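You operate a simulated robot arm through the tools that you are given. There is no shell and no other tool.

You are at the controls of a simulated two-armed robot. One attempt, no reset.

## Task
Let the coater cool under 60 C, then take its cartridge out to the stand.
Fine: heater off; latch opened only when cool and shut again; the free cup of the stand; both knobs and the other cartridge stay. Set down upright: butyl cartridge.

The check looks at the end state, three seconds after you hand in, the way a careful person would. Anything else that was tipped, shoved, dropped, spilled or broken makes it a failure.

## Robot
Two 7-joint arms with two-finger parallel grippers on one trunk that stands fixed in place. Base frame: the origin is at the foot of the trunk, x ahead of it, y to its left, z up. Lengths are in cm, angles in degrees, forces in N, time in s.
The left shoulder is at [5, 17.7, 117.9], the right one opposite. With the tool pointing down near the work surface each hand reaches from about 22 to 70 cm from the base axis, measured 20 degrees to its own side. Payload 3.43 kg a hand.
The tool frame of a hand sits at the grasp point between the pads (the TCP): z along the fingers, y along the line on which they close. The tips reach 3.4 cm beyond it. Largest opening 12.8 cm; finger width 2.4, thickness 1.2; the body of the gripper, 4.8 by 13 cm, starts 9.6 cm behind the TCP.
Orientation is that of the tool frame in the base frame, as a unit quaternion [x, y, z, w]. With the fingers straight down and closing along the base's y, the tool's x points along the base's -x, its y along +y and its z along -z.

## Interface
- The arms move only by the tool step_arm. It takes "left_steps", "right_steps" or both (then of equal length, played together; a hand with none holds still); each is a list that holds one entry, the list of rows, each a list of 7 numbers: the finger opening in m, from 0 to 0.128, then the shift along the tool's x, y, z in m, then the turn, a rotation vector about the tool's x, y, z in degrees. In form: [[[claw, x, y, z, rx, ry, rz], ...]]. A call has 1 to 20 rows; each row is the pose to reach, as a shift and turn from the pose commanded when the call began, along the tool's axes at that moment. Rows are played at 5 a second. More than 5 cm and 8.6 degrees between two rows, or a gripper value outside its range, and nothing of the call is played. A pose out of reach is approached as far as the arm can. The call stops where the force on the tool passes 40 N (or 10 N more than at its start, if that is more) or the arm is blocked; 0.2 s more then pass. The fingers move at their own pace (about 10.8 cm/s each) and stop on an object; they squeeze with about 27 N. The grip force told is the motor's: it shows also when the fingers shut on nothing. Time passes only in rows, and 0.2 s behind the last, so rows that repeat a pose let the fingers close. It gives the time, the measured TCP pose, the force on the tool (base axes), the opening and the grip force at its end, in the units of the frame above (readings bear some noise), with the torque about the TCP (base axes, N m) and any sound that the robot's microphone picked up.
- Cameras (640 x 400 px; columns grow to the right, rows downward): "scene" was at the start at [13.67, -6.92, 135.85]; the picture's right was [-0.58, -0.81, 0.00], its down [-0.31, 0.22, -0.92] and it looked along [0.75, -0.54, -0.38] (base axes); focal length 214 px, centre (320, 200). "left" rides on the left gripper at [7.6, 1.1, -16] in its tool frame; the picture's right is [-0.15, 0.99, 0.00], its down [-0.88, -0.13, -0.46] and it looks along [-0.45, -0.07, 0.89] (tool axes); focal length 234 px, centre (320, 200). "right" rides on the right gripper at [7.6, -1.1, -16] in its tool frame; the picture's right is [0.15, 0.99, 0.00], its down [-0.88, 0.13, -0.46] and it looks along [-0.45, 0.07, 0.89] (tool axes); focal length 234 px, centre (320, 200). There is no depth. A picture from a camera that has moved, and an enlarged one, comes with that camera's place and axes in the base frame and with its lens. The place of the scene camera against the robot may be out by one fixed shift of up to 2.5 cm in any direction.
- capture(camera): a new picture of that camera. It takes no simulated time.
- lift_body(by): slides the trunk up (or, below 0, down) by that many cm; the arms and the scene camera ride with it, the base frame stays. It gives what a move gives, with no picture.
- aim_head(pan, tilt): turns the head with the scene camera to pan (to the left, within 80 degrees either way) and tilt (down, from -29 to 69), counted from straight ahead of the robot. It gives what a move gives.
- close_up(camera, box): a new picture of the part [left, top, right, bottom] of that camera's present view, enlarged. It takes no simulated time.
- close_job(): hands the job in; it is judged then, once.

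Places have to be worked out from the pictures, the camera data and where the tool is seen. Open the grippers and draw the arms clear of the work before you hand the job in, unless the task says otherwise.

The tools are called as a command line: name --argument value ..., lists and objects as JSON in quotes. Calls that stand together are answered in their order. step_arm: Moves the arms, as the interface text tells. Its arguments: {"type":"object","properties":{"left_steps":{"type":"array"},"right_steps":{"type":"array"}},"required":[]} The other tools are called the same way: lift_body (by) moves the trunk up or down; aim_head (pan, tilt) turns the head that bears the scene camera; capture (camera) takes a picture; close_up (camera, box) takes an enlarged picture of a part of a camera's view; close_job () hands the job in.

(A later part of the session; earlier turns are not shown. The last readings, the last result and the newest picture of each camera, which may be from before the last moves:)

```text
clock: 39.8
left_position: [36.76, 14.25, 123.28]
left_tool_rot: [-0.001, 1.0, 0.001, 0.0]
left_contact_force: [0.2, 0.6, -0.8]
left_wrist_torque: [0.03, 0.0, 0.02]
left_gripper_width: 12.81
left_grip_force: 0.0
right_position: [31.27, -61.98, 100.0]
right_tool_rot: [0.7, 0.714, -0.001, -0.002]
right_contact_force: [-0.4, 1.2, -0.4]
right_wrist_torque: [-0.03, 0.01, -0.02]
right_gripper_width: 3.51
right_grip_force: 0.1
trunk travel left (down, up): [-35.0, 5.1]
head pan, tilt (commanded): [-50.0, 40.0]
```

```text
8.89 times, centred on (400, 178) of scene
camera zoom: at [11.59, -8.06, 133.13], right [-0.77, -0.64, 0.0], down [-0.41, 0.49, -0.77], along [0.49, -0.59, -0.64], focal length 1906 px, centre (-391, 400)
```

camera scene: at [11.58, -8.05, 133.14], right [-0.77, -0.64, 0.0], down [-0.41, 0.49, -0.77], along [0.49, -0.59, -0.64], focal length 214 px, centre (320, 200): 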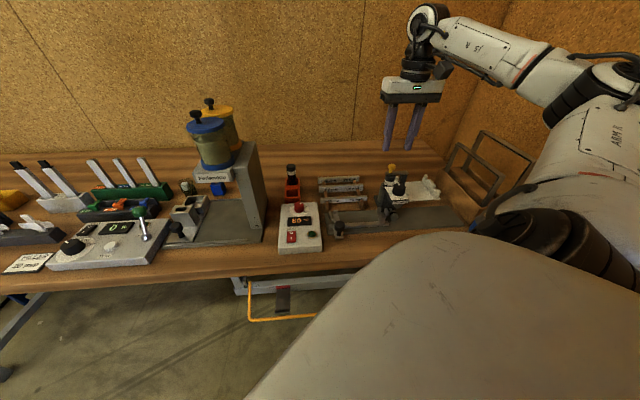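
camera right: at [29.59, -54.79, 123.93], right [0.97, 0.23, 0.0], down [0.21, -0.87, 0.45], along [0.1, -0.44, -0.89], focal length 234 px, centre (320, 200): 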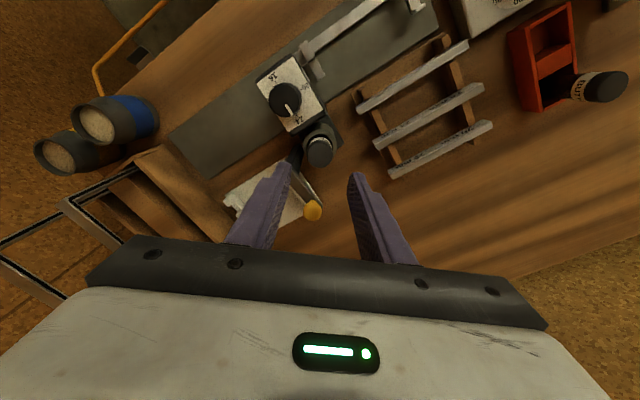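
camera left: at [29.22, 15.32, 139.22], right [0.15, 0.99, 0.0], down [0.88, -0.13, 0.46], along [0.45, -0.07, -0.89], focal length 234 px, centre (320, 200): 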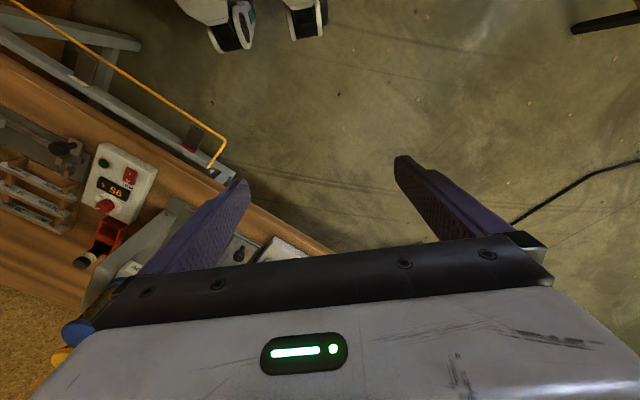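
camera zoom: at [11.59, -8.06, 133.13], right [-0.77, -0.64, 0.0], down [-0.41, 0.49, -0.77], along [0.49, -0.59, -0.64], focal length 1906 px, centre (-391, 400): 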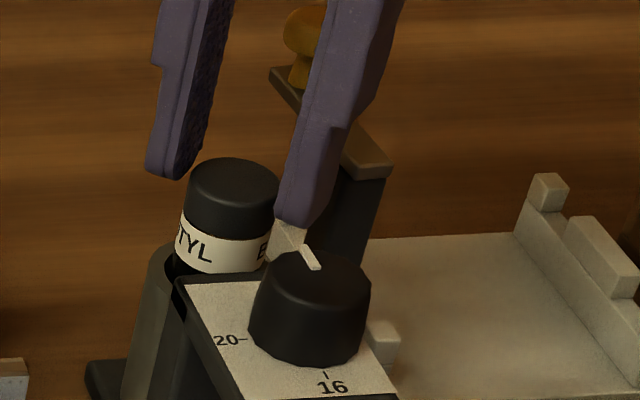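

The tips have passed the cap's top edge on both sides with small even gaps and no force. I lower another 1.4 cm in 3 mm steps.

step_arm --right_steps '[[[0.035, 0, 0, 0.003, 0, 0, 0], [0.035, 0, 0, 0.006, 0, 0, 0], [0.035, 0, 0, 0.009, 0, 0, 0], [0.035, 0, 0, 0.012, 0, 0, 0], [0.035, 0, 0, 0.014, 0, 0, 0]]]'

close_up --camera "right" --box '[240, 100, 400, 230]'

close_up --camera "scene" --box '[380, 155, 420, 200]'

```text
clock: 41.0
left_position: [36.7, 14.16, 123.16]
left_tool_rot: [-0.001, 1.0, 0.0, 0.0]
left_contact_force: [-0.8, 0.0, 0.2]
left_wrist_torque: [-0.02, 0.01, 0.0]
left_gripper_width: 12.79
left_grip_force: 0.1
right_position: [31.25, -62.29, 98.69]
right_tool_rot: [0.699, 0.715, -0.002, -0.002]
right_contact_force: [-0.2, -0.2, 0.4]
right_wrist_torque: [-0.01, -0.02, 0.02]
right_gripper_width: 3.48
right_grip_force: 0.1
trunk travel left (down, up): [-35.0, 5.1]
head pan, tilt (commanded): [-50.0, 40.0]
```

```text
3.08 times, centred on (320, 165) of right
camera zoom: at [30.03, -54.65, 114.71], right [0.99, 0.17, 0.0], down [0.15, -0.88, 0.45], along [0.07, -0.45, -0.89], focal length 720 px, centre (320, 308)
```

zoom: 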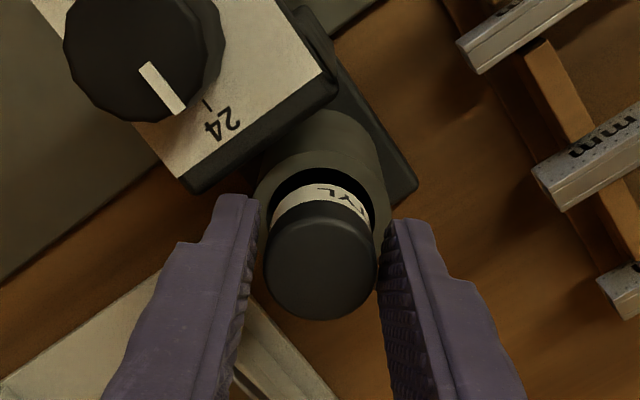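

```text
8.89 times, centred on (400, 178) of scene
camera zoom: at [11.59, -8.05, 133.13], right [-0.77, -0.64, 0.0], down [-0.41, 0.49, -0.77], along [0.49, -0.59, -0.64], focal length 1906 px, centre (-391, 400)
```

zoom: 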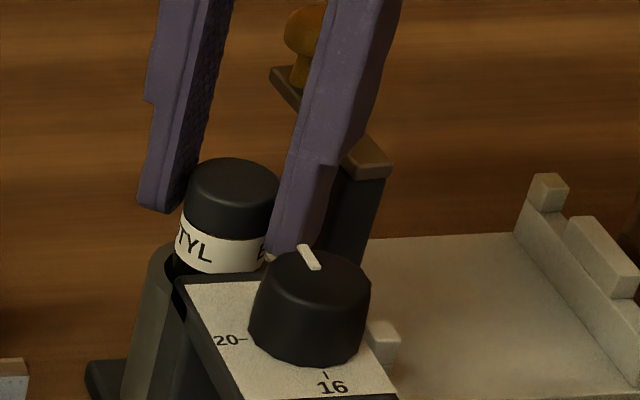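

No contact and the pads straddle the cap by about 2.2 cm. I close on the cartridge.

step_arm --right_steps '[[[0.032, 0, 0, 0, 0, 0, 0], [0.029, 0, 0, 0, 0, 0, 0], [0.025, 0, 0, 0, 0, 0, 0], [0.02, 0, 0, 0, 0, 0, 0], [0.02, 0, 0, 0, 0, 0, 0]]]'

close_up --camera "right" --box '[240, 100, 400, 230]'

close_up --camera "scene" --box '[380, 155, 420, 200]'

```text
clock: 42.2
left_position: [36.73, 14.29, 123.26]
left_tool_rot: [0.0, 1.0, 0.0, 0.0]
left_contact_force: [0.1, -0.3, 0.3]
left_wrist_torque: [-0.01, -0.01, -0.01]
left_gripper_width: 12.81
left_grip_force: 0.2
right_position: [31.17, -62.13, 98.68]
right_tool_rot: [0.7, 0.714, -0.001, -0.003]
right_contact_force: [-0.3, 0.6, 0.1]
right_wrist_torque: [0.01, 0.02, 0.01]
right_gripper_width: 2.83
right_grip_force: 26.6
trunk travel left (down, up): [-35.0, 5.1]
head pan, tilt (commanded): [-50.0, 40.0]
```

```text
3.08 times, centred on (320, 165) of right
camera zoom: at [30.03, -54.66, 114.72], right [0.99, 0.17, 0.0], down [0.15, -0.88, 0.45], along [0.07, -0.45, -0.89], focal length 720 px, centre (320, 308)
```

zoom: 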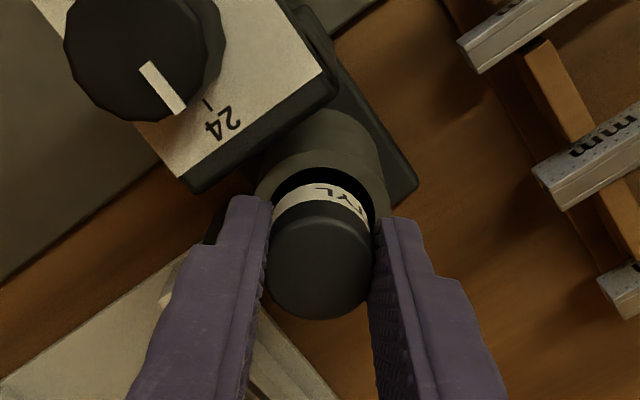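

```text
8.89 times, centred on (400, 178) of scene
camera zoom: at [11.59, -8.06, 133.13], right [-0.77, -0.64, 0.0], down [-0.41, 0.49, -0.77], along [0.49, -0.59, -0.64], focal length 1906 px, centre (-391, 400)
```

zoom: 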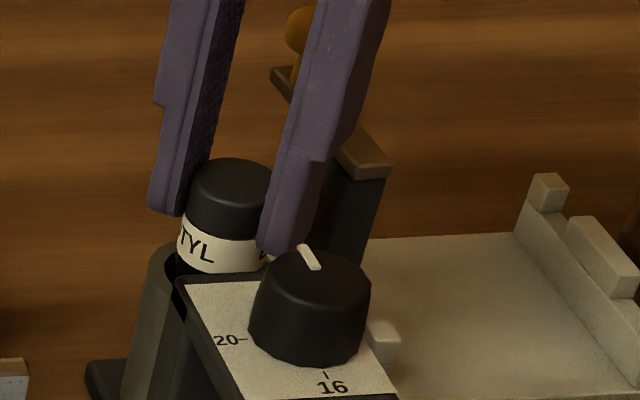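

The cartridge is gripped (2.83 cm). I lift straight up 2 cm slowly and check the force.

step_arm --right_steps '[[[0.02, 0, 0, -0.004, 0, 0, 0], [0.02, 0, 0, -0.008, 0, 0, 0], [0.02, 0, 0, -0.012, 0, 0, 0], [0.02, 0, 0, -0.016, 0, 0, 0], [0.02, 0, 0, -0.02, 0, 0, 0]]]'

close_up --camera "scene" --box '[375, 145, 425, 200]'

close_up --camera "right" --box '[240, 100, 400, 230]'

```text
clock: 43.4
left_position: [36.85, 14.25, 123.32]
left_tool_rot: [-0.001, 1.0, -0.001, -0.001]
left_contact_force: [-0.3, -1.1, 0.7]
left_wrist_torque: [0.02, 0.02, 0.0]
left_gripper_width: 12.78
left_grip_force: 0.0
right_position: [31.13, -62.21, 100.75]
right_tool_rot: [0.7, 0.714, -0.001, -0.002]
right_contact_force: [-0.6, 0.7, -0.4]
right_wrist_torque: [0.02, -0.01, -0.02]
right_gripper_width: 2.81
right_grip_force: 27.3
trunk travel left (down, up): [-35.0, 5.1]
head pan, tilt (commanded): [-50.0, 40.0]
```

```text
7.27 times, centred on (400, 172) of scene
camera zoom: at [11.59, -8.06, 133.13], right [-0.77, -0.64, 0.0], down [-0.41, 0.49, -0.77], along [0.49, -0.59, -0.64], focal length 1560 px, centre (-262, 400)
```

zoom: 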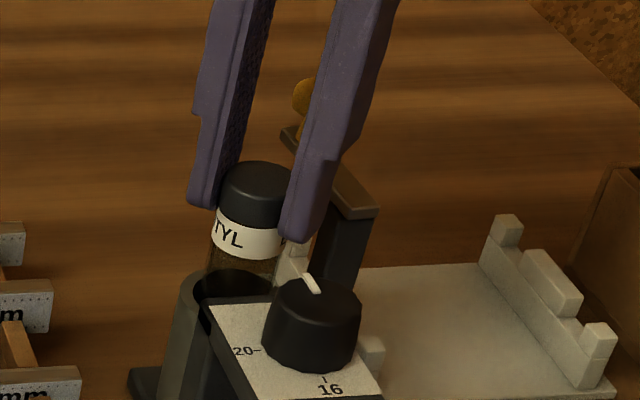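

```text
3.08 times, centred on (320, 165) of right
camera zoom: at [30.05, -54.68, 116.72], right [0.99, 0.17, 0.0], down [0.15, -0.88, 0.45], along [0.07, -0.45, -0.89], focal length 720 px, centre (320, 308)
```

zoom: 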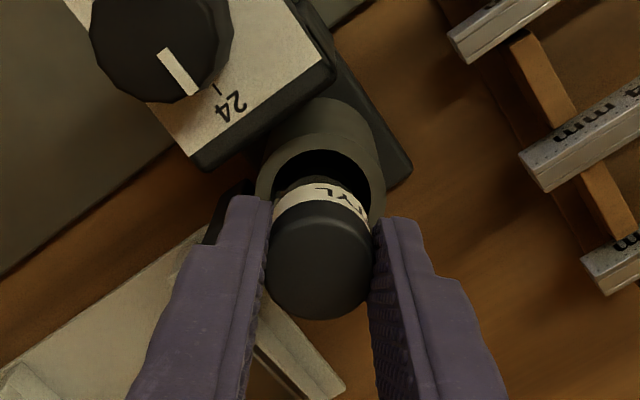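

The cartridge rises freely with the hand. I lift another 11 cm until its bottom is well clear of the tube.

step_arm --right_steps '[[[0.02, 0, 0, -0.01, 0, 0, 0], [0.02, 0, 0, -0.02, 0, 0, 0], [0.02, 0, 0, -0.03, 0, 0, 0], [0.02, 0, 0, -0.045, 0, 0, 0], [0.02, 0, 0, -0.06, 0, 0, 0], [0.02, 0, 0, -0.075, 0, 0, 0], [0.02, 0, 0, -0.09, 0, 0, 0], [0.02, 0, 0, -0.105, 0, 0, 0], [0.02, 0, 0, -0.11, 0, 0, 0]]]'

capture --camera "scene"

close_up --camera "scene" --box '[355, 100, 445, 210]'

capture --camera "right"

```text
clock: 45.4
left_position: [36.73, 14.19, 123.29]
left_tool_rot: [0.0, 1.0, 0.0, -0.001]
left_contact_force: [0.2, -0.9, -0.1]
left_wrist_torque: [0.02, 0.01, 0.0]
left_gripper_width: 12.81
left_grip_force: 0.0
right_position: [31.26, -62.19, 111.78]
right_tool_rot: [0.699, 0.715, -0.001, -0.003]
right_contact_force: [-0.4, 0.0, -0.1]
right_wrist_torque: [0.01, 0.0, 0.0]
right_gripper_width: 2.81
right_grip_force: 27.0
trunk travel left (down, up): [-35.0, 5.1]
head pan, tilt (commanded): [-50.0, 40.0]
```

```text
taken
camera scene: at [11.59, -8.06, 133.13], right [-0.77, -0.64, 0.0], down [-0.41, 0.49, -0.77], along [0.49, -0.59, -0.64], focal length 214 px, centre (320, 200)
```

scene: 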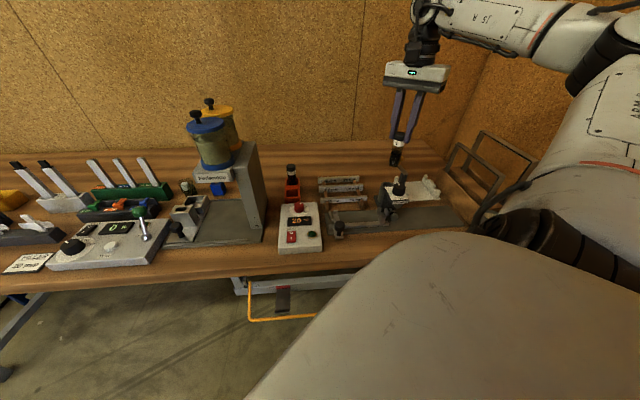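

```text
3.64 times, centred on (400, 155) of scene
camera zoom: at [11.59, -8.06, 133.13], right [-0.77, -0.64, 0.0], down [-0.41, 0.49, -0.77], along [0.49, -0.59, -0.64], focal length 780 px, centre (29, 364)
```

zoom: 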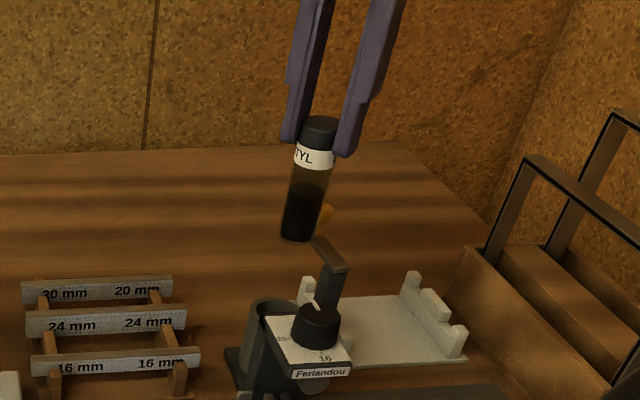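

```text
taken
camera right: at [30.11, -54.72, 127.76], right [0.99, 0.17, -0.01], down [0.15, -0.88, 0.45], along [0.07, -0.45, -0.89], focal length 234 px, centre (320, 200)
```

right: 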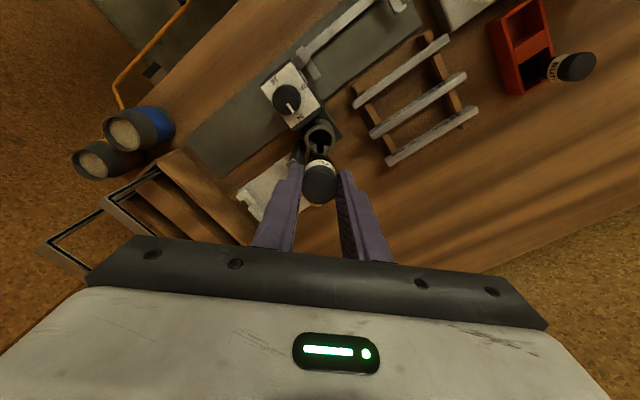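

The butyl cartridge is out and hanging upright, about 8.8 cm long with its bottom near z 101.8. I carry it at this height to above the free cup at about (55.7, -43.3), turning the wrist back so the fingers close along the bench.

step_arm --right_steps '[[[0.02, 0.0184, 0.0249, 0, 0, 0, -4.4], [0.02, 0.0368, 0.0498, 0, 0, 0, -8.8], [0.02, 0.0552, 0.0747, 0, 0, 0, -13.2], [0.02, 0.0736, 0.0996, 0, 0, 0, -17.6], [0.02, 0.092, 0.1245, 0, 0, 0, -22], [0.02, 0.1104, 0.1494, 0, 0, 0, -26.4], [0.02, 0.1288, 0.1743, 0, 0, 0, -30.8], [0.02, 0.1472, 0.1992, 0, 0, 0, -35.2], [0.02, 0.1656, 0.2241, 0, 0, 0, -39.6], [0.02, 0.184, 0.249, 0, 0, 0, -44]]]'

capture --camera "right"

capture --camera "scene"

capture --camera "left"

```text
clock: 47.6
left_position: [36.88, 14.17, 123.25]
left_tool_rot: [0.001, 1.0, 0.0, -0.001]
left_contact_force: [-0.4, -0.8, 0.1]
left_wrist_torque: [-0.01, 0.0, 0.01]
left_gripper_width: 12.81
left_grip_force: 0.1
right_position: [55.85, -43.25, 111.52]
right_tool_rot: [0.38, 0.925, 0.0, -0.002]
right_contact_force: [-0.2, -1.1, -1.4]
right_wrist_torque: [0.04, -0.01, -0.01]
right_gripper_width: 2.83
right_grip_force: 27.0
trunk travel left (down, up): [-35.0, 5.1]
head pan, tilt (commanded): [-50.0, 40.0]
```

```text
taken
camera right: at [49.76, -38.75, 127.53], right [0.59, 0.81, 0.0], down [0.72, -0.53, 0.45], along [0.36, -0.27, -0.89], focal length 234 px, centre (320, 200)
```

right: 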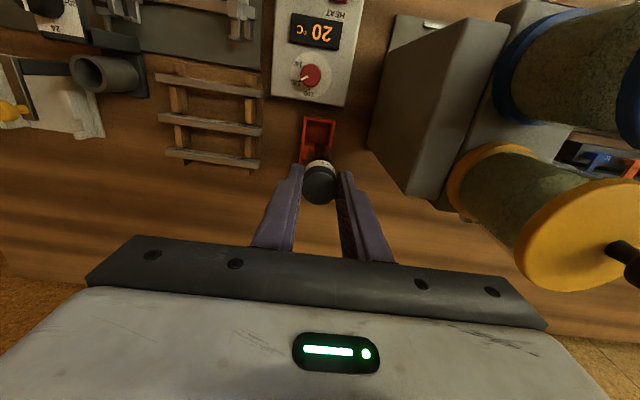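

```text
taken
camera scene: at [11.64, -8.02, 133.13], right [-0.77, -0.64, 0.0], down [-0.41, 0.49, -0.77], along [0.49, -0.59, -0.64], focal length 214 px, centre (320, 200)
```

scene: 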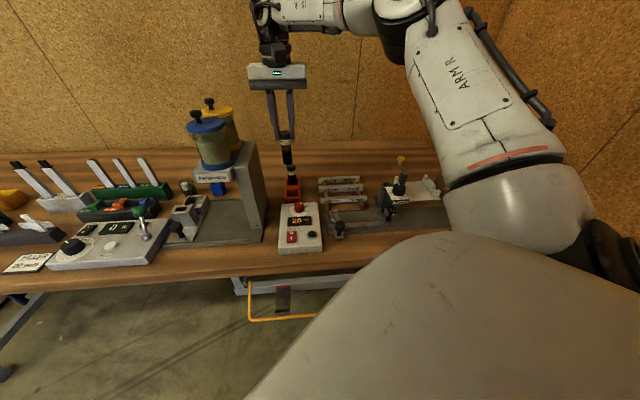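

```text
taken
camera left: at [29.27, 15.37, 139.19], right [0.15, 0.99, 0.0], down [0.88, -0.13, 0.45], along [0.45, -0.07, -0.89], focal length 234 px, centre (320, 200)
```

left: 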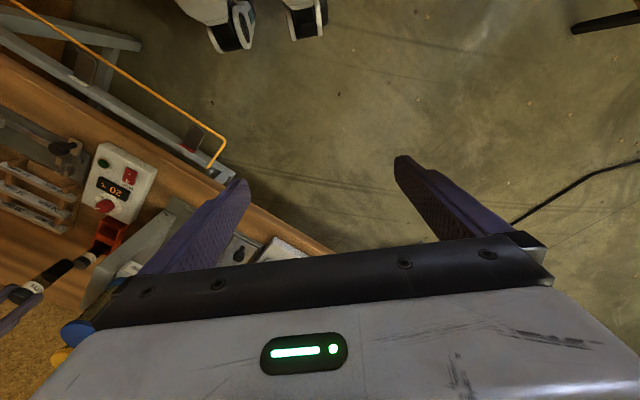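

The cartridge is held above the stand. I zoom in from several cameras to measure the free cup and the column clearance.

close_up --camera "right" --box '[250, 80, 400, 220]'

close_up --camera "scene" --box '[250, 120, 330, 220]'

close_up --camera "left" --box '[0, 180, 180, 320]'

```text
2.86 times, centred on (325, 150) of right
camera zoom: at [49.76, -38.75, 127.53], right [0.59, 0.81, 0.0], down [0.72, -0.53, 0.45], along [0.36, -0.27, -0.89], focal length 669 px, centre (306, 343)
```

zoom: 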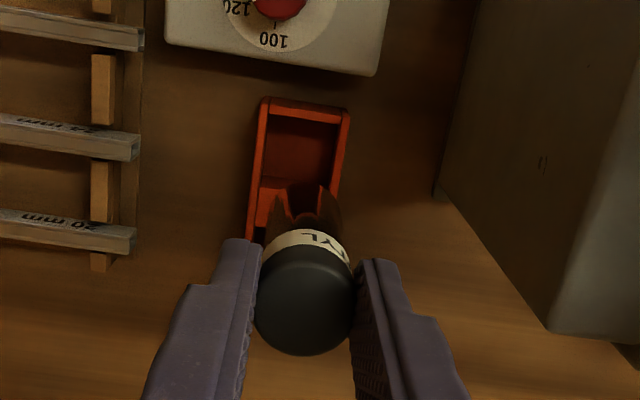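

```text
4.00 times, centred on (290, 170) of scene
camera zoom: at [11.64, -8.02, 133.13], right [-0.77, -0.64, 0.0], down [-0.41, 0.49, -0.77], along [0.49, -0.59, -0.64], focal length 858 px, centre (440, 320)
```

zoom: 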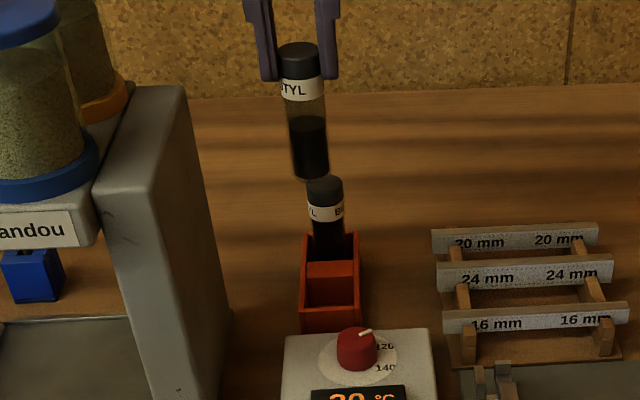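

```text
2.86 times, centred on (90, 250) of left
camera zoom: at [29.27, 15.37, 139.19], right [0.15, 0.99, 0.0], down [0.88, -0.13, 0.45], along [0.45, -0.07, -0.89], focal length 669 px, centre (977, 57)
```

zoom: 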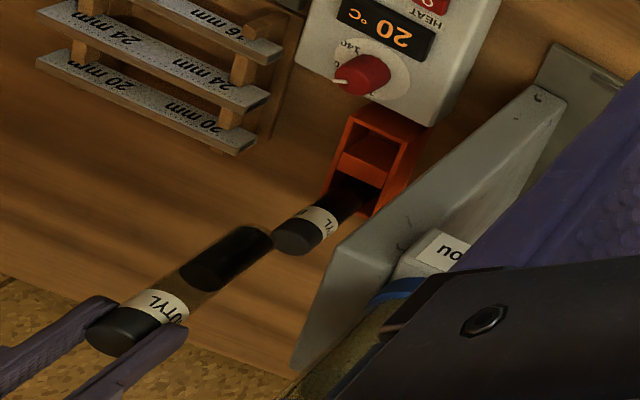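

I enlarge the stand in the wrist view and the scene view further to pin down the cup's rim.

close_up --camera "right" --box '[295, 105, 345, 165]'

close_up --camera "scene" --box '[275, 155, 310, 210]'

close_up --camera "left" --box '[70, 200, 130, 260]'

```text
6.67 times, centred on (320, 135) of right
camera zoom: at [49.76, -38.75, 127.53], right [0.59, 0.81, 0.0], down [0.72, -0.53, 0.45], along [0.36, -0.27, -0.89], focal length 1561 px, centre (320, 633)
```

zoom: 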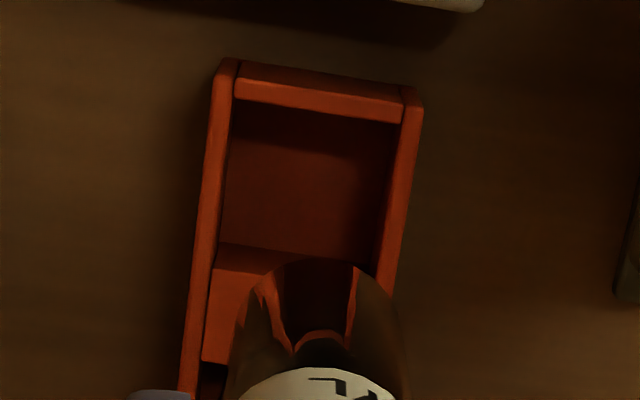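

```text
7.27 times, centred on (292, 182) of scene
camera zoom: at [11.64, -8.02, 133.13], right [-0.77, -0.64, 0.0], down [-0.41, 0.49, -0.77], along [0.49, -0.59, -0.64], focal length 1560 px, centre (520, 327)
```

zoom: 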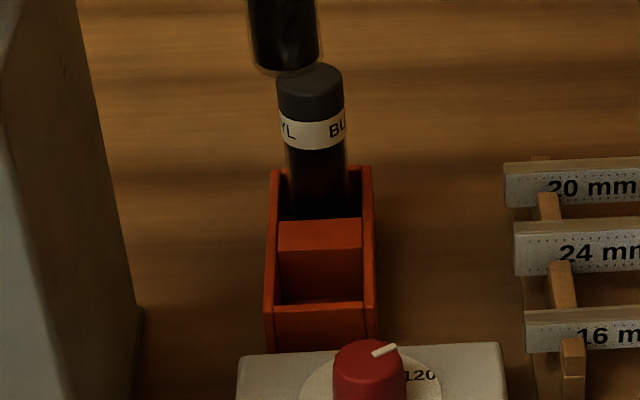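

```text
6.67 times, centred on (100, 230) of left
camera zoom: at [29.27, 15.37, 139.19], right [0.15, 0.99, 0.0], down [0.88, -0.13, 0.45], along [0.45, -0.07, -0.89], focal length 1561 px, centre (1787, 0)
```

zoom: 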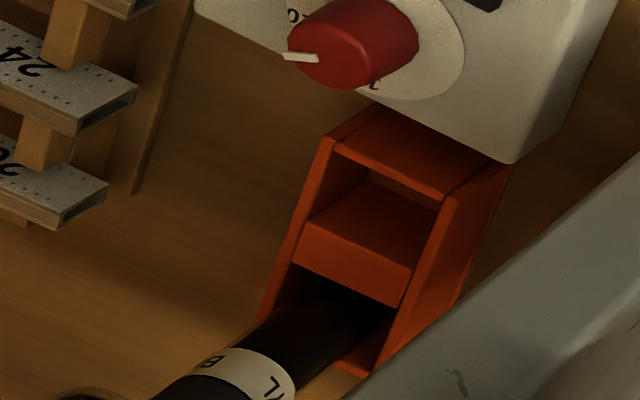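

The free cup's opening is about 3.9 × 3.4 cm, centred near (55.62, -43.45); the held cartridge hangs vertical at (55.86, -43.27). I shift 3 mm and lower until its bottom is about 1.5 cm above the rim.

step_arm --right_steps '[[[0.02, 0.0004, -0.003, 0.0, 0, 0, 0], [0.02, 0.0004, -0.003, 0.02, 0, 0, 0], [0.02, 0.0004, -0.003, 0.04, 0, 0, 0], [0.02, 0.0004, -0.003, 0.06, 0, 0, 0], [0.02, 0.0004, -0.003, 0.08, 0, 0, 0], [0.02, 0.0004, -0.003, 0.095, 0, 0, 0], [0.02, 0.0004, -0.003, 0.105, 0, 0, 0], [0.02, 0.0004, -0.003, 0.11, 0, 0, 0]]]'

close_up --camera "right" --box '[260, 80, 380, 190]'

close_up --camera "scene" --box '[265, 145, 320, 215]'

close_up --camera "left" --box '[50, 200, 140, 290]'

```text
clock: 49.4
left_position: [36.74, 14.2, 123.34]
left_tool_rot: [0.0, 1.0, 0.0, -0.001]
left_contact_force: [0.5, -0.1, 0.9]
left_wrist_torque: [-0.02, -0.01, 0.01]
left_gripper_width: 12.81
left_grip_force: 0.0
right_position: [55.43, -43.4, 100.65]
right_tool_rot: [0.381, 0.925, 0.001, -0.003]
right_contact_force: [0.2, 0.2, 0.2]
right_wrist_torque: [0.04, 0.0, -0.02]
right_gripper_width: 2.83
right_grip_force: 26.9
trunk travel left (down, up): [-35.0, 5.1]
head pan, tilt (commanded): [-50.0, 40.0]
```

```text
3.64 times, centred on (320, 135) of right
camera zoom: at [49.44, -38.92, 116.65], right [0.59, 0.81, 0.0], down [0.72, -0.53, 0.45], along [0.36, -0.27, -0.89], focal length 852 px, centre (320, 436)
```

zoom: 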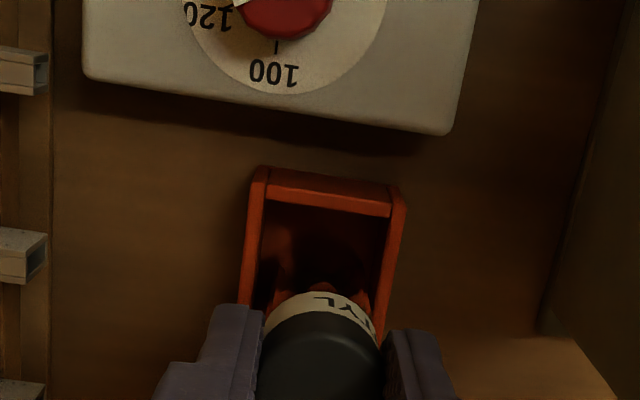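

```text
5.71 times, centred on (292, 180) of scene
camera zoom: at [11.6, -8.06, 133.13], right [-0.77, -0.64, 0.0], down [-0.41, 0.49, -0.77], along [0.49, -0.59, -0.64], focal length 1226 px, centre (477, 314)
```

zoom: 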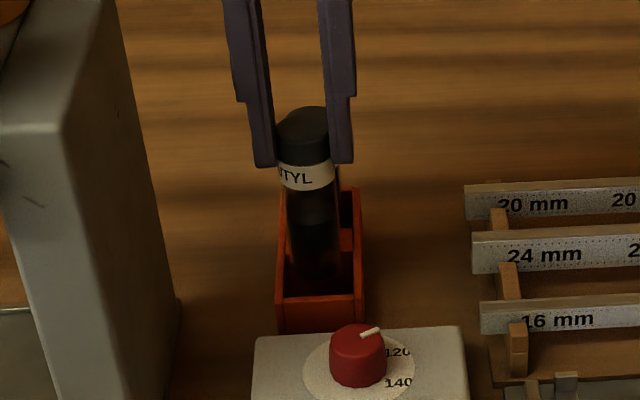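

```text
4.44 times, centred on (95, 245) of left
camera zoom: at [29.21, 15.33, 139.22], right [0.15, 0.99, 0.0], down [0.88, -0.13, 0.46], along [0.45, -0.07, -0.89], focal length 1041 px, centre (1320, 0)
```

zoom: 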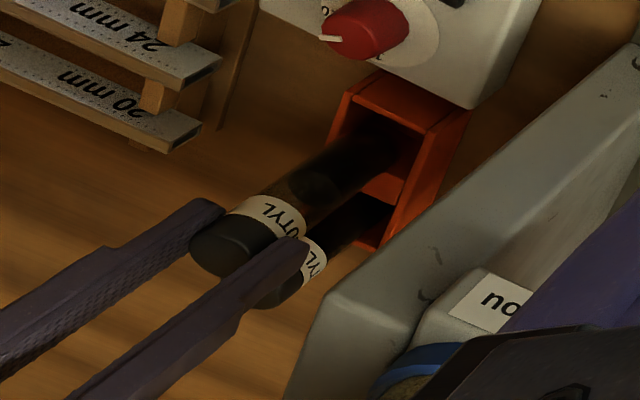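

The cartridge bottom seems to be just over the cup; I enlarge the scene view to see exactly where the bottom sits against the rim.

close_up --camera "scene" --box '[280, 175, 304, 205]'

close_up --camera "right" --box '[295, 120, 345, 170]'

close_up --camera "left" --box '[85, 205, 125, 250]'

```text
13.33 times, centred on (292, 190) of scene
camera zoom: at [11.6, -8.06, 133.13], right [-0.77, -0.64, 0.0], down [-0.41, 0.49, -0.77], along [0.49, -0.59, -0.64], focal length 2860 px, centre (693, 333)
```

zoom: 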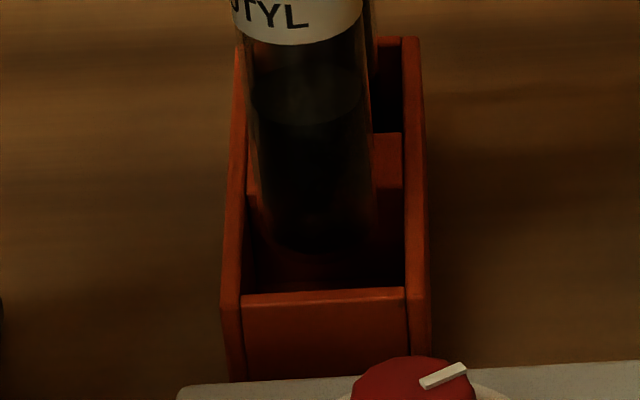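

```text
8.00 times, centred on (320, 145) of right
camera zoom: at [49.44, -38.92, 116.65], right [0.59, 0.81, 0.0], down [0.72, -0.53, 0.45], along [0.36, -0.27, -0.89], focal length 1873 px, centre (320, 640)
```

zoom: 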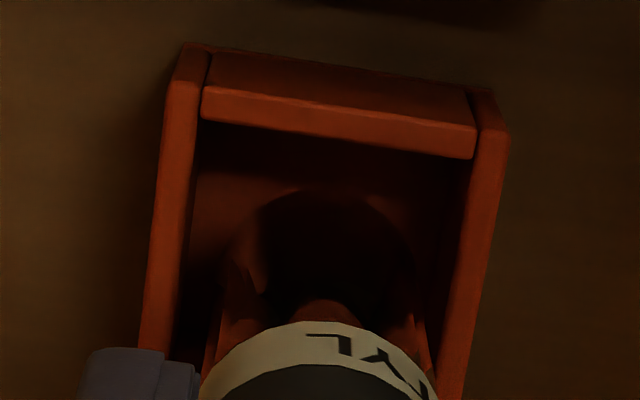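

```text
8.89 times, centred on (105, 228) of left
camera zoom: at [29.21, 15.33, 139.22], right [0.15, 0.99, 0.0], down [0.88, -0.13, 0.46], along [0.45, -0.07, -0.89], focal length 2082 px, centre (2231, -44)
```

zoom: 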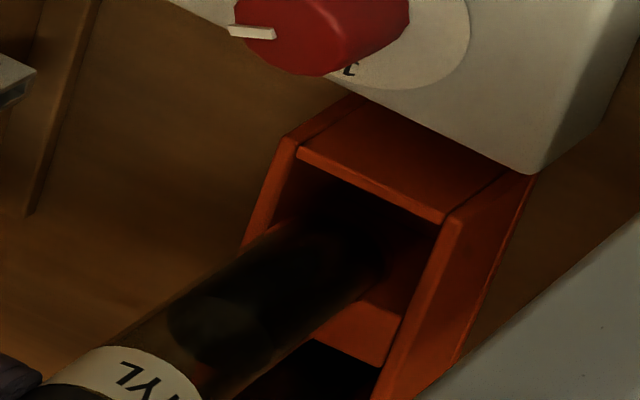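

By the wrist camera the cartridge is centred over the cup opening; the scene view suggests a millimetre or two more toward back and right. I apply 1 mm each and lower slowly, watching the force.

step_arm --right_steps '[[[0.02, -0.001, -0.001, 0.0, 0, 0, 0], [0.02, -0.001, -0.001, 0.002, 0, 0, 0], [0.02, -0.001, -0.001, 0.004, 0, 0, 0], [0.02, -0.001, -0.001, 0.006, 0, 0, 0], [0.02, -0.001, -0.001, 0.008, 0, 0, 0]]]'

close_up --camera "scene" --box '[280, 175, 304, 205]'

close_up --camera "right" --box '[295, 120, 345, 170]'

```text
clock: 50.6
left_position: [36.92, 14.26, 123.24]
left_tool_rot: [0.001, 1.0, 0.0, 0.0]
left_contact_force: [0.7, 0.8, 0.5]
left_wrist_torque: [-0.04, -0.01, 0.01]
left_gripper_width: 12.81
left_grip_force: 0.1
right_position: [55.42, -43.46, 99.95]
right_tool_rot: [0.381, 0.924, -0.001, -0.003]
right_contact_force: [-0.8, 0.4, -0.9]
right_wrist_torque: [-0.02, 0.0, 0.02]
right_gripper_width: 2.79
right_grip_force: 27.4
trunk travel left (down, up): [-35.0, 5.1]
head pan, tilt (commanded): [-50.0, 40.0]
```

```text
13.33 times, centred on (292, 190) of scene
camera zoom: at [11.59, -8.06, 133.13], right [-0.77, -0.64, 0.0], down [-0.41, 0.49, -0.77], along [0.49, -0.59, -0.64], focal length 2860 px, centre (693, 333)
```

zoom: 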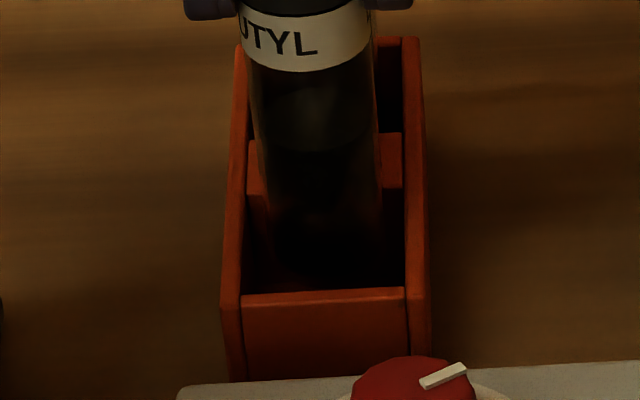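

```text
8.00 times, centred on (320, 145) of right
camera zoom: at [49.4, -39.07, 115.85], right [0.59, 0.81, 0.0], down [0.72, -0.53, 0.45], along [0.36, -0.27, -0.89], focal length 1873 px, centre (320, 640)
```

zoom: 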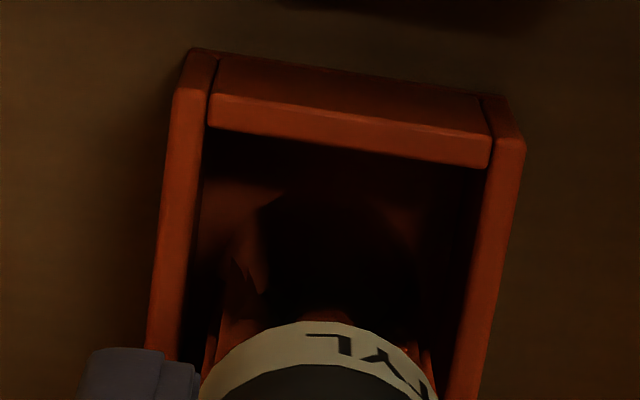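

No contact, and the bottom stays inside the cup outline. I lower 8 mm more.

step_arm --right_steps '[[[0.02, 0, 0, 0.002, 0, 0, 0], [0.02, 0, 0, 0.004, 0, 0, 0], [0.02, 0, 0, 0.006, 0, 0, 0], [0.02, 0, 0, 0.008, 0, 0, 0]]]'

close_up --camera "scene" --box '[280, 175, 304, 205]'

close_up --camera "left" --box '[75, 205, 130, 260]'

```text
clock: 51.6
left_position: [36.83, 14.13, 123.23]
left_tool_rot: [0.0, 1.0, 0.0, 0.001]
left_contact_force: [0.6, -0.1, 0.7]
left_wrist_torque: [-0.02, -0.02, -0.02]
left_gripper_width: 12.8
left_grip_force: 0.1
right_position: [55.49, -43.52, 98.99]
right_tool_rot: [0.382, 0.924, 0.0, -0.003]
right_contact_force: [0.3, 1.1, -1.2]
right_wrist_torque: [-0.02, 0.04, 0.01]
right_gripper_width: 2.82
right_grip_force: 27.2
trunk travel left (down, up): [-35.0, 5.1]
head pan, tilt (commanded): [-50.0, 40.0]
```

```text
13.33 times, centred on (292, 190) of scene
camera zoom: at [11.59, -8.06, 133.13], right [-0.77, -0.64, 0.0], down [-0.41, 0.49, -0.77], along [0.49, -0.59, -0.64], focal length 2860 px, centre (693, 333)
```

zoom: 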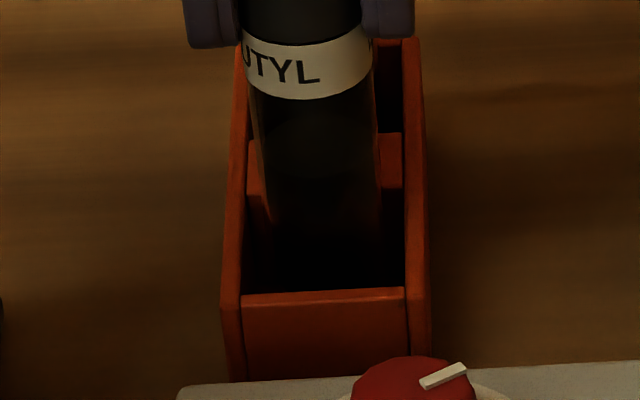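

```text
7.27 times, centred on (102, 232) of left
camera zoom: at [29.21, 15.33, 139.22], right [0.15, 0.99, 0.0], down [0.88, -0.13, 0.46], along [0.45, -0.07, -0.89], focal length 1703 px, centre (1902, -36)
```

zoom: 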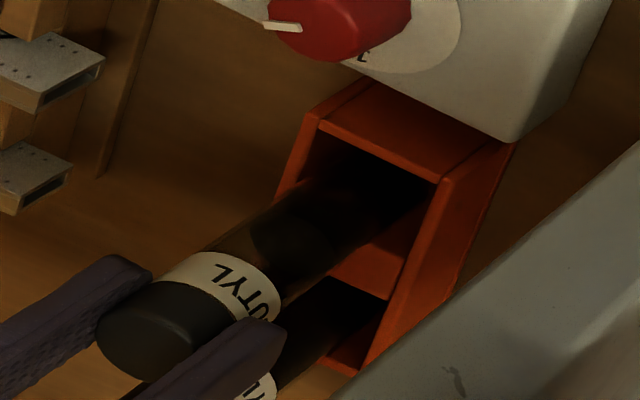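

Still no contact and the bottom is now passing into the cup. I lower 1.6 cm more in small steps.

step_arm --right_steps '[[[0.02, 0, 0, 0.003, 0, 0, 0], [0.02, 0, 0, 0.006, 0, 0, 0], [0.02, 0, 0, 0.009, 0, 0, 0], [0.02, 0, 0, 0.012, 0, 0, 0], [0.02, 0, 0, 0.014, 0, 0, 0], [0.02, 0, 0, 0.016, 0, 0, 0]]]'

close_up --camera "scene" --box '[275, 160, 309, 205]'

close_up --camera "left" --box '[75, 205, 130, 260]'

close_up --camera "right" --box '[270, 110, 380, 220]'

```text
clock: 53.0
left_position: [36.84, 14.22, 123.22]
left_tool_rot: [-0.001, 1.0, 0.0, 0.0]
left_contact_force: [-0.6, -0.1, 0.1]
left_wrist_torque: [-0.02, -0.01, 0.03]
left_gripper_width: 12.8
left_grip_force: 0.1
right_position: [55.39, -43.59, 97.46]
right_tool_rot: [0.382, 0.924, 0.0, -0.003]
right_contact_force: [-0.1, 0.0, 0.3]
right_wrist_torque: [-0.02, 0.0, 0.0]
right_gripper_width: 2.83
right_grip_force: 27.0
trunk travel left (down, up): [-35.0, 5.1]
head pan, tilt (commanded): [-50.0, 40.0]
```

```text
8.89 times, centred on (292, 182) of scene
camera zoom: at [11.57, -8.05, 133.14], right [-0.77, -0.64, 0.0], down [-0.41, 0.49, -0.77], along [0.49, -0.59, -0.64], focal length 1906 px, centre (569, 356)
```

zoom: 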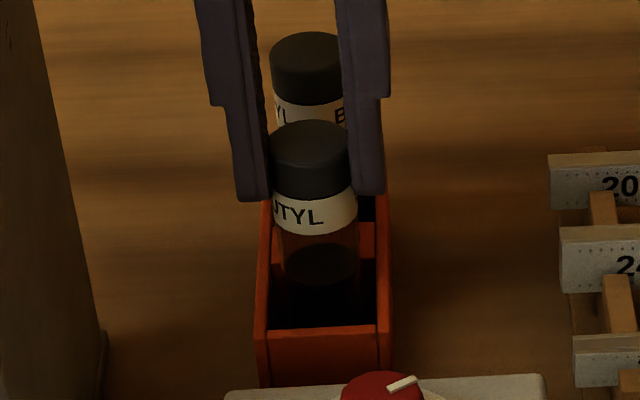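

```text
7.27 times, centred on (102, 232) of left
camera zoom: at [29.19, 15.34, 139.23], right [0.15, 0.99, 0.0], down [0.88, -0.13, 0.46], along [0.45, -0.07, -0.89], focal length 1703 px, centre (1902, -36)
```

zoom: 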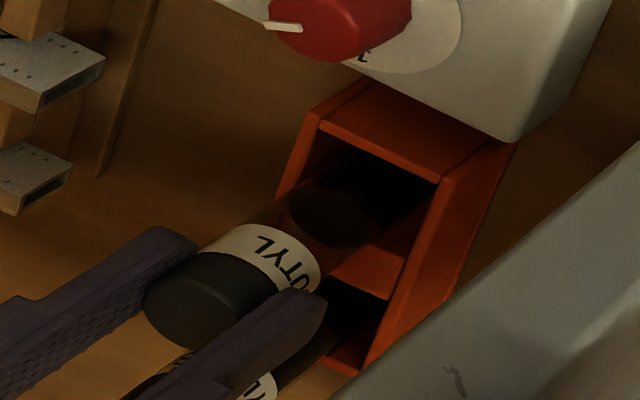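

```text
3.64 times, centred on (325, 165) of right
camera zoom: at [49.42, -39.08, 113.5], right [0.59, 0.81, 0.0], down [0.72, -0.53, 0.45], along [0.36, -0.27, -0.89], focal length 852 px, centre (302, 327)
```

zoom: 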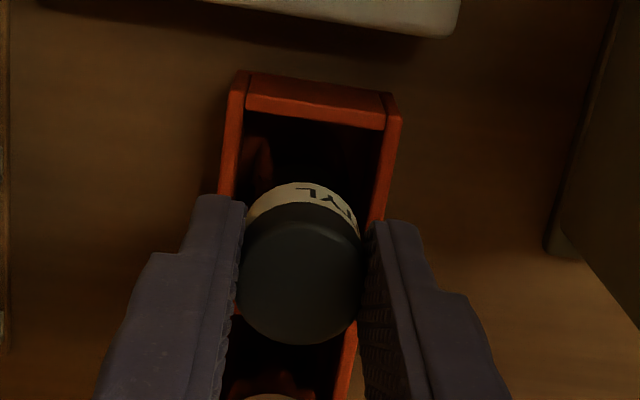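

The cartridge is inside the cup with about 1.2 cm left to the floor, judging by the neighbour's cap height. I lower gently in 1.5 mm steps to just about touch.

step_arm --right_steps '[[[0.02, 0, 0, 0.002, 0, 0, 0], [0.02, 0, 0, 0.004, 0, 0, 0], [0.02, 0, 0, 0.006, 0, 0, 0], [0.02, 0, 0, 0.008, 0, 0, 0], [0.02, 0, 0, 0.009, 0, 0, 0], [0.02, 0, 0, 0.01, 0, 0, 0]]]'

close_up --camera "scene" --box '[275, 160, 309, 205]'

```text
clock: 54.4
left_position: [36.59, 14.52, 123.28]
left_tool_rot: [0.0, 1.0, 0.0, 0.001]
left_contact_force: [-0.2, 0.2, 0.9]
left_wrist_torque: [0.01, 0.02, -0.02]
left_gripper_width: 12.81
left_grip_force: 0.0
right_position: [55.4, -43.42, 96.84]
right_tool_rot: [0.38, 0.925, 0.001, 0.0]
right_contact_force: [0.9, -3.8, 24.4]
right_wrist_torque: [-0.2, -0.07, 0.0]
right_gripper_width: 2.82
right_grip_force: 26.7
trunk travel left (down, up): [-35.0, 5.1]
head pan, tilt (commanded): [-50.0, 40.0]
```

```text
8.89 times, centred on (292, 182) of scene
camera zoom: at [11.36, -7.9, 133.18], right [-0.77, -0.64, 0.0], down [-0.41, 0.49, -0.77], along [0.49, -0.59, -0.64], focal length 1906 px, centre (569, 356)
```

zoom: 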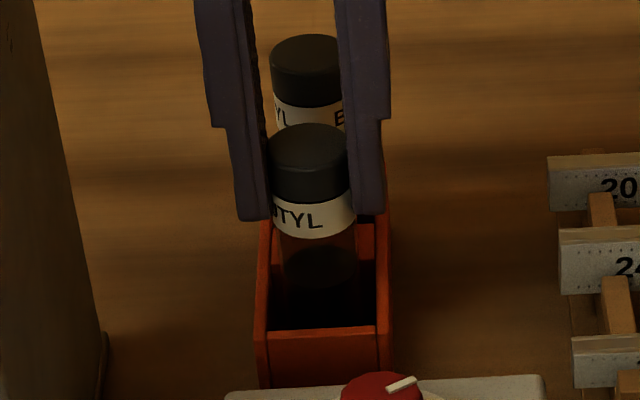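

Force rose to about 24 N while the cap stayed at the same height, so the cartridge appears to be resting on the cup floor and the pads slid slightly. Before releasing, I compare the two caps' heights from the left camera.

close_up --camera "left" --box '[65, 205, 130, 275]'

close_up --camera "right" --box '[270, 110, 380, 220]'

close_up --camera "scene" --box '[280, 175, 304, 205]'

```text
5.71 times, centred on (98, 240) of left
camera zoom: at [28.97, 15.49, 139.27], right [0.15, 0.99, 0.0], down [0.88, -0.13, 0.46], along [0.45, -0.07, -0.89], focal length 1338 px, centre (1591, -29)
```

zoom: 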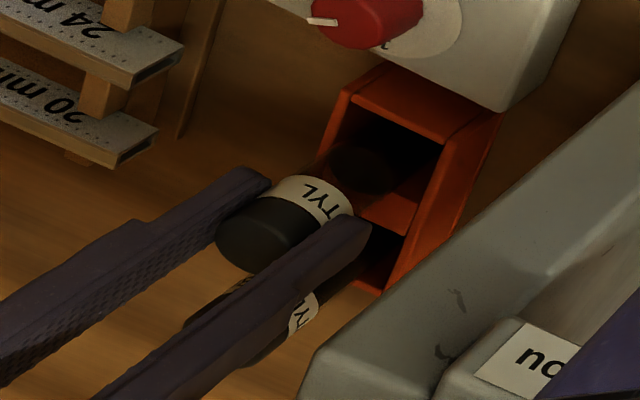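

```text
3.64 times, centred on (325, 165) of right
camera zoom: at [49.23, -38.94, 112.79], right [0.59, 0.81, 0.0], down [0.72, -0.53, 0.46], along [0.37, -0.27, -0.89], focal length 852 px, centre (302, 327)
```

zoom: 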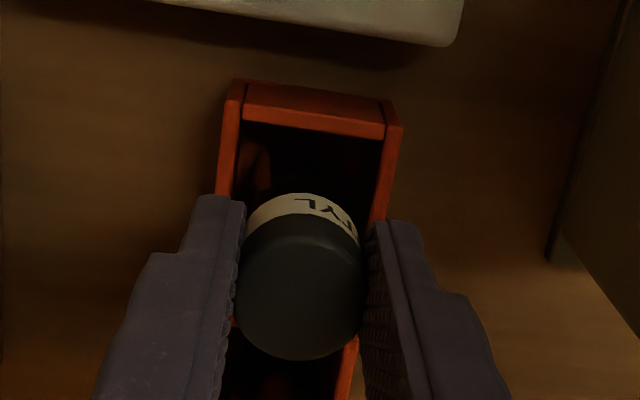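

```text
13.33 times, centred on (292, 190) of scene
camera zoom: at [11.36, -7.9, 133.18], right [-0.77, -0.64, 0.0], down [-0.41, 0.49, -0.77], along [0.49, -0.59, -0.64], focal length 2860 px, centre (693, 333)
```

zoom: 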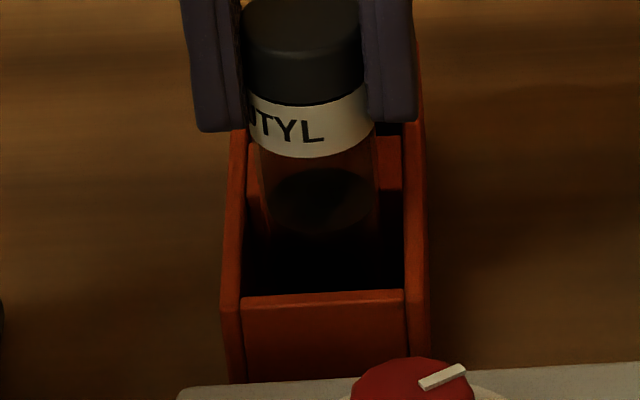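

Both cartridges sit to similar depth, and the bottom is well within the cup. I relieve the downward load by 4 mm, then open the fingers gradually.

step_arm --right_steps '[[[0.02, 0, 0, -0.002, 0, 0, 0], [0.02, 0, 0, -0.004, 0, 0, 0], [0.03, 0, 0, -0.004, 0, 0, 0], [0.034, 0, 0, -0.004, 0, 0, 0], [0.038, 0, 0, -0.004, 0, 0, 0], [0.042, 0, 0, -0.004, 0, 0, 0], [0.045, 0, 0, -0.004, 0, 0, 0]]]'

close_up --camera "scene" --box '[275, 160, 309, 205]'

close_up --camera "right" --box '[270, 110, 380, 220]'

close_up --camera "left" --box '[65, 205, 130, 275]'

```text
clock: 56.0
left_position: [36.75, 14.31, 123.28]
left_tool_rot: [0.0, 1.0, 0.001, 0.001]
left_contact_force: [-0.8, 0.7, 0.5]
left_wrist_torque: [-0.01, 0.03, -0.01]
left_gripper_width: 12.79
left_grip_force: 0.1
right_position: [55.58, -43.58, 96.92]
right_tool_rot: [0.381, 0.925, 0.0, -0.002]
right_contact_force: [-0.4, -0.3, -1.0]
right_wrist_torque: [0.0, 0.02, 0.01]
right_gripper_width: 4.52
right_grip_force: 0.1
trunk travel left (down, up): [-35.0, 5.1]
head pan, tilt (commanded): [-50.0, 40.0]
```

```text
8.89 times, centred on (292, 182) of scene
camera zoom: at [11.58, -8.05, 133.14], right [-0.77, -0.64, 0.0], down [-0.41, 0.49, -0.77], along [0.49, -0.59, -0.64], focal length 1906 px, centre (569, 356)
```

zoom: 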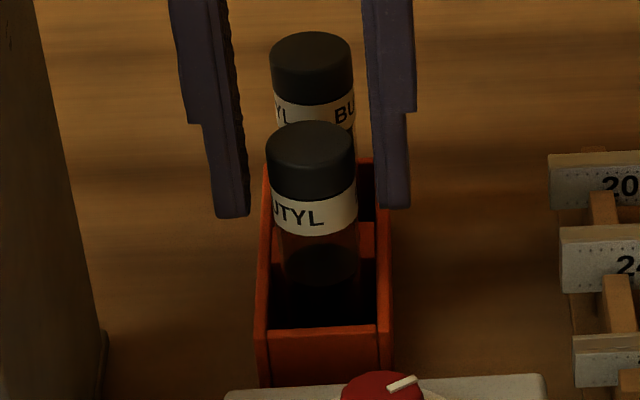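

```text
3.64 times, centred on (325, 165) of right
camera zoom: at [49.38, -39.05, 112.87], right [0.59, 0.81, 0.0], down [0.72, -0.53, 0.45], along [0.36, -0.27, -0.89], focal length 852 px, centre (302, 327)
```

zoom: 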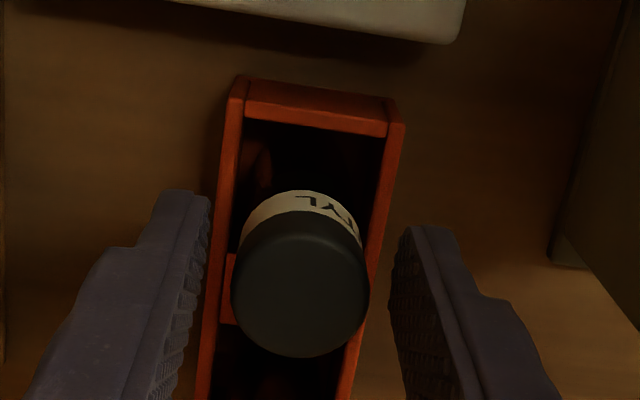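

```text
5.71 times, centred on (98, 240) of left
camera zoom: at [29.2, 15.34, 139.22], right [0.15, 0.99, 0.0], down [0.88, -0.13, 0.46], along [0.45, -0.07, -0.89], focal length 1338 px, centre (1591, -29)
```

zoom: 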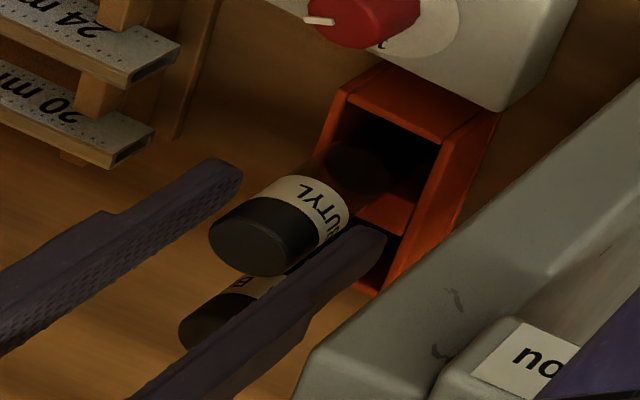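

The cartridge stands upright in the free cup, released. I raise the hand straight up and then travel back to above the yellow knob at about (32.4, -68.5).

step_arm --right_steps '[[[0.045, 0, 0, -0.01, 0, 0, 0], [0.045, 0, 0, -0.03, 0, 0, 0], [0.045, 0, 0, -0.06, 0, 0, 0], [0.045, 0, 0, -0.09, 0, 0, 0], [0.045, 0, 0, -0.12, 0, 0, 0], [0.045, 0, 0, -0.14, 0, 0, 0]]]'

close_up --camera "scene" --box '[265, 145, 325, 215]'

capture --camera "right"

```text
clock: 57.4
left_position: [36.84, 14.33, 123.14]
left_tool_rot: [0.0, 1.0, 0.001, 0.0]
left_contact_force: [0.4, 0.0, 0.3]
left_wrist_torque: [-0.01, -0.04, 0.01]
left_gripper_width: 12.81
left_grip_force: 0.1
right_position: [55.56, -43.61, 111.01]
right_tool_rot: [0.38, 0.925, 0.0, -0.003]
right_contact_force: [-0.1, -0.1, -0.7]
right_wrist_torque: [0.0, 0.01, 0.03]
right_gripper_width: 4.48
right_grip_force: 0.0
trunk travel left (down, up): [-35.0, 5.1]
head pan, tilt (commanded): [-50.0, 40.0]
```

```text
5.71 times, centred on (295, 180) of scene
camera zoom: at [11.58, -8.04, 133.13], right [-0.77, -0.64, 0.0], down [-0.41, 0.49, -0.77], along [0.49, -0.59, -0.64], focal length 1226 px, centre (463, 314)
```

zoom: 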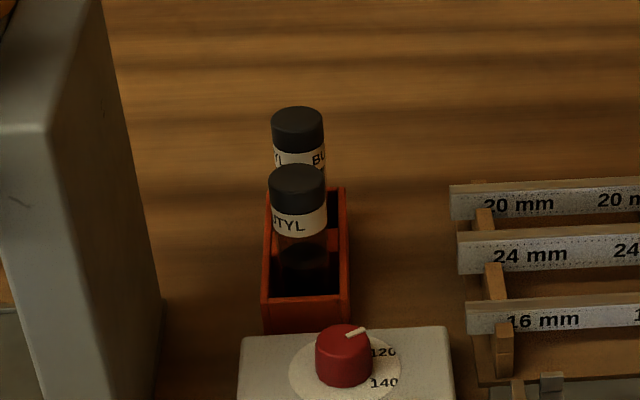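

```text
taken
camera right: at [49.46, -39.08, 126.97], right [0.59, 0.81, 0.0], down [0.72, -0.53, 0.45], along [0.36, -0.27, -0.89], focal length 234 px, centre (320, 200)
```

right: 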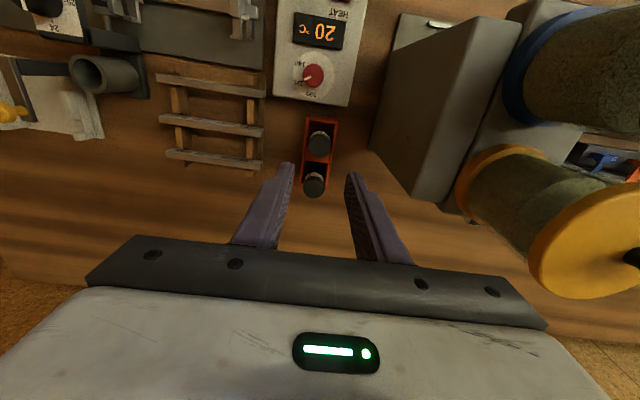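

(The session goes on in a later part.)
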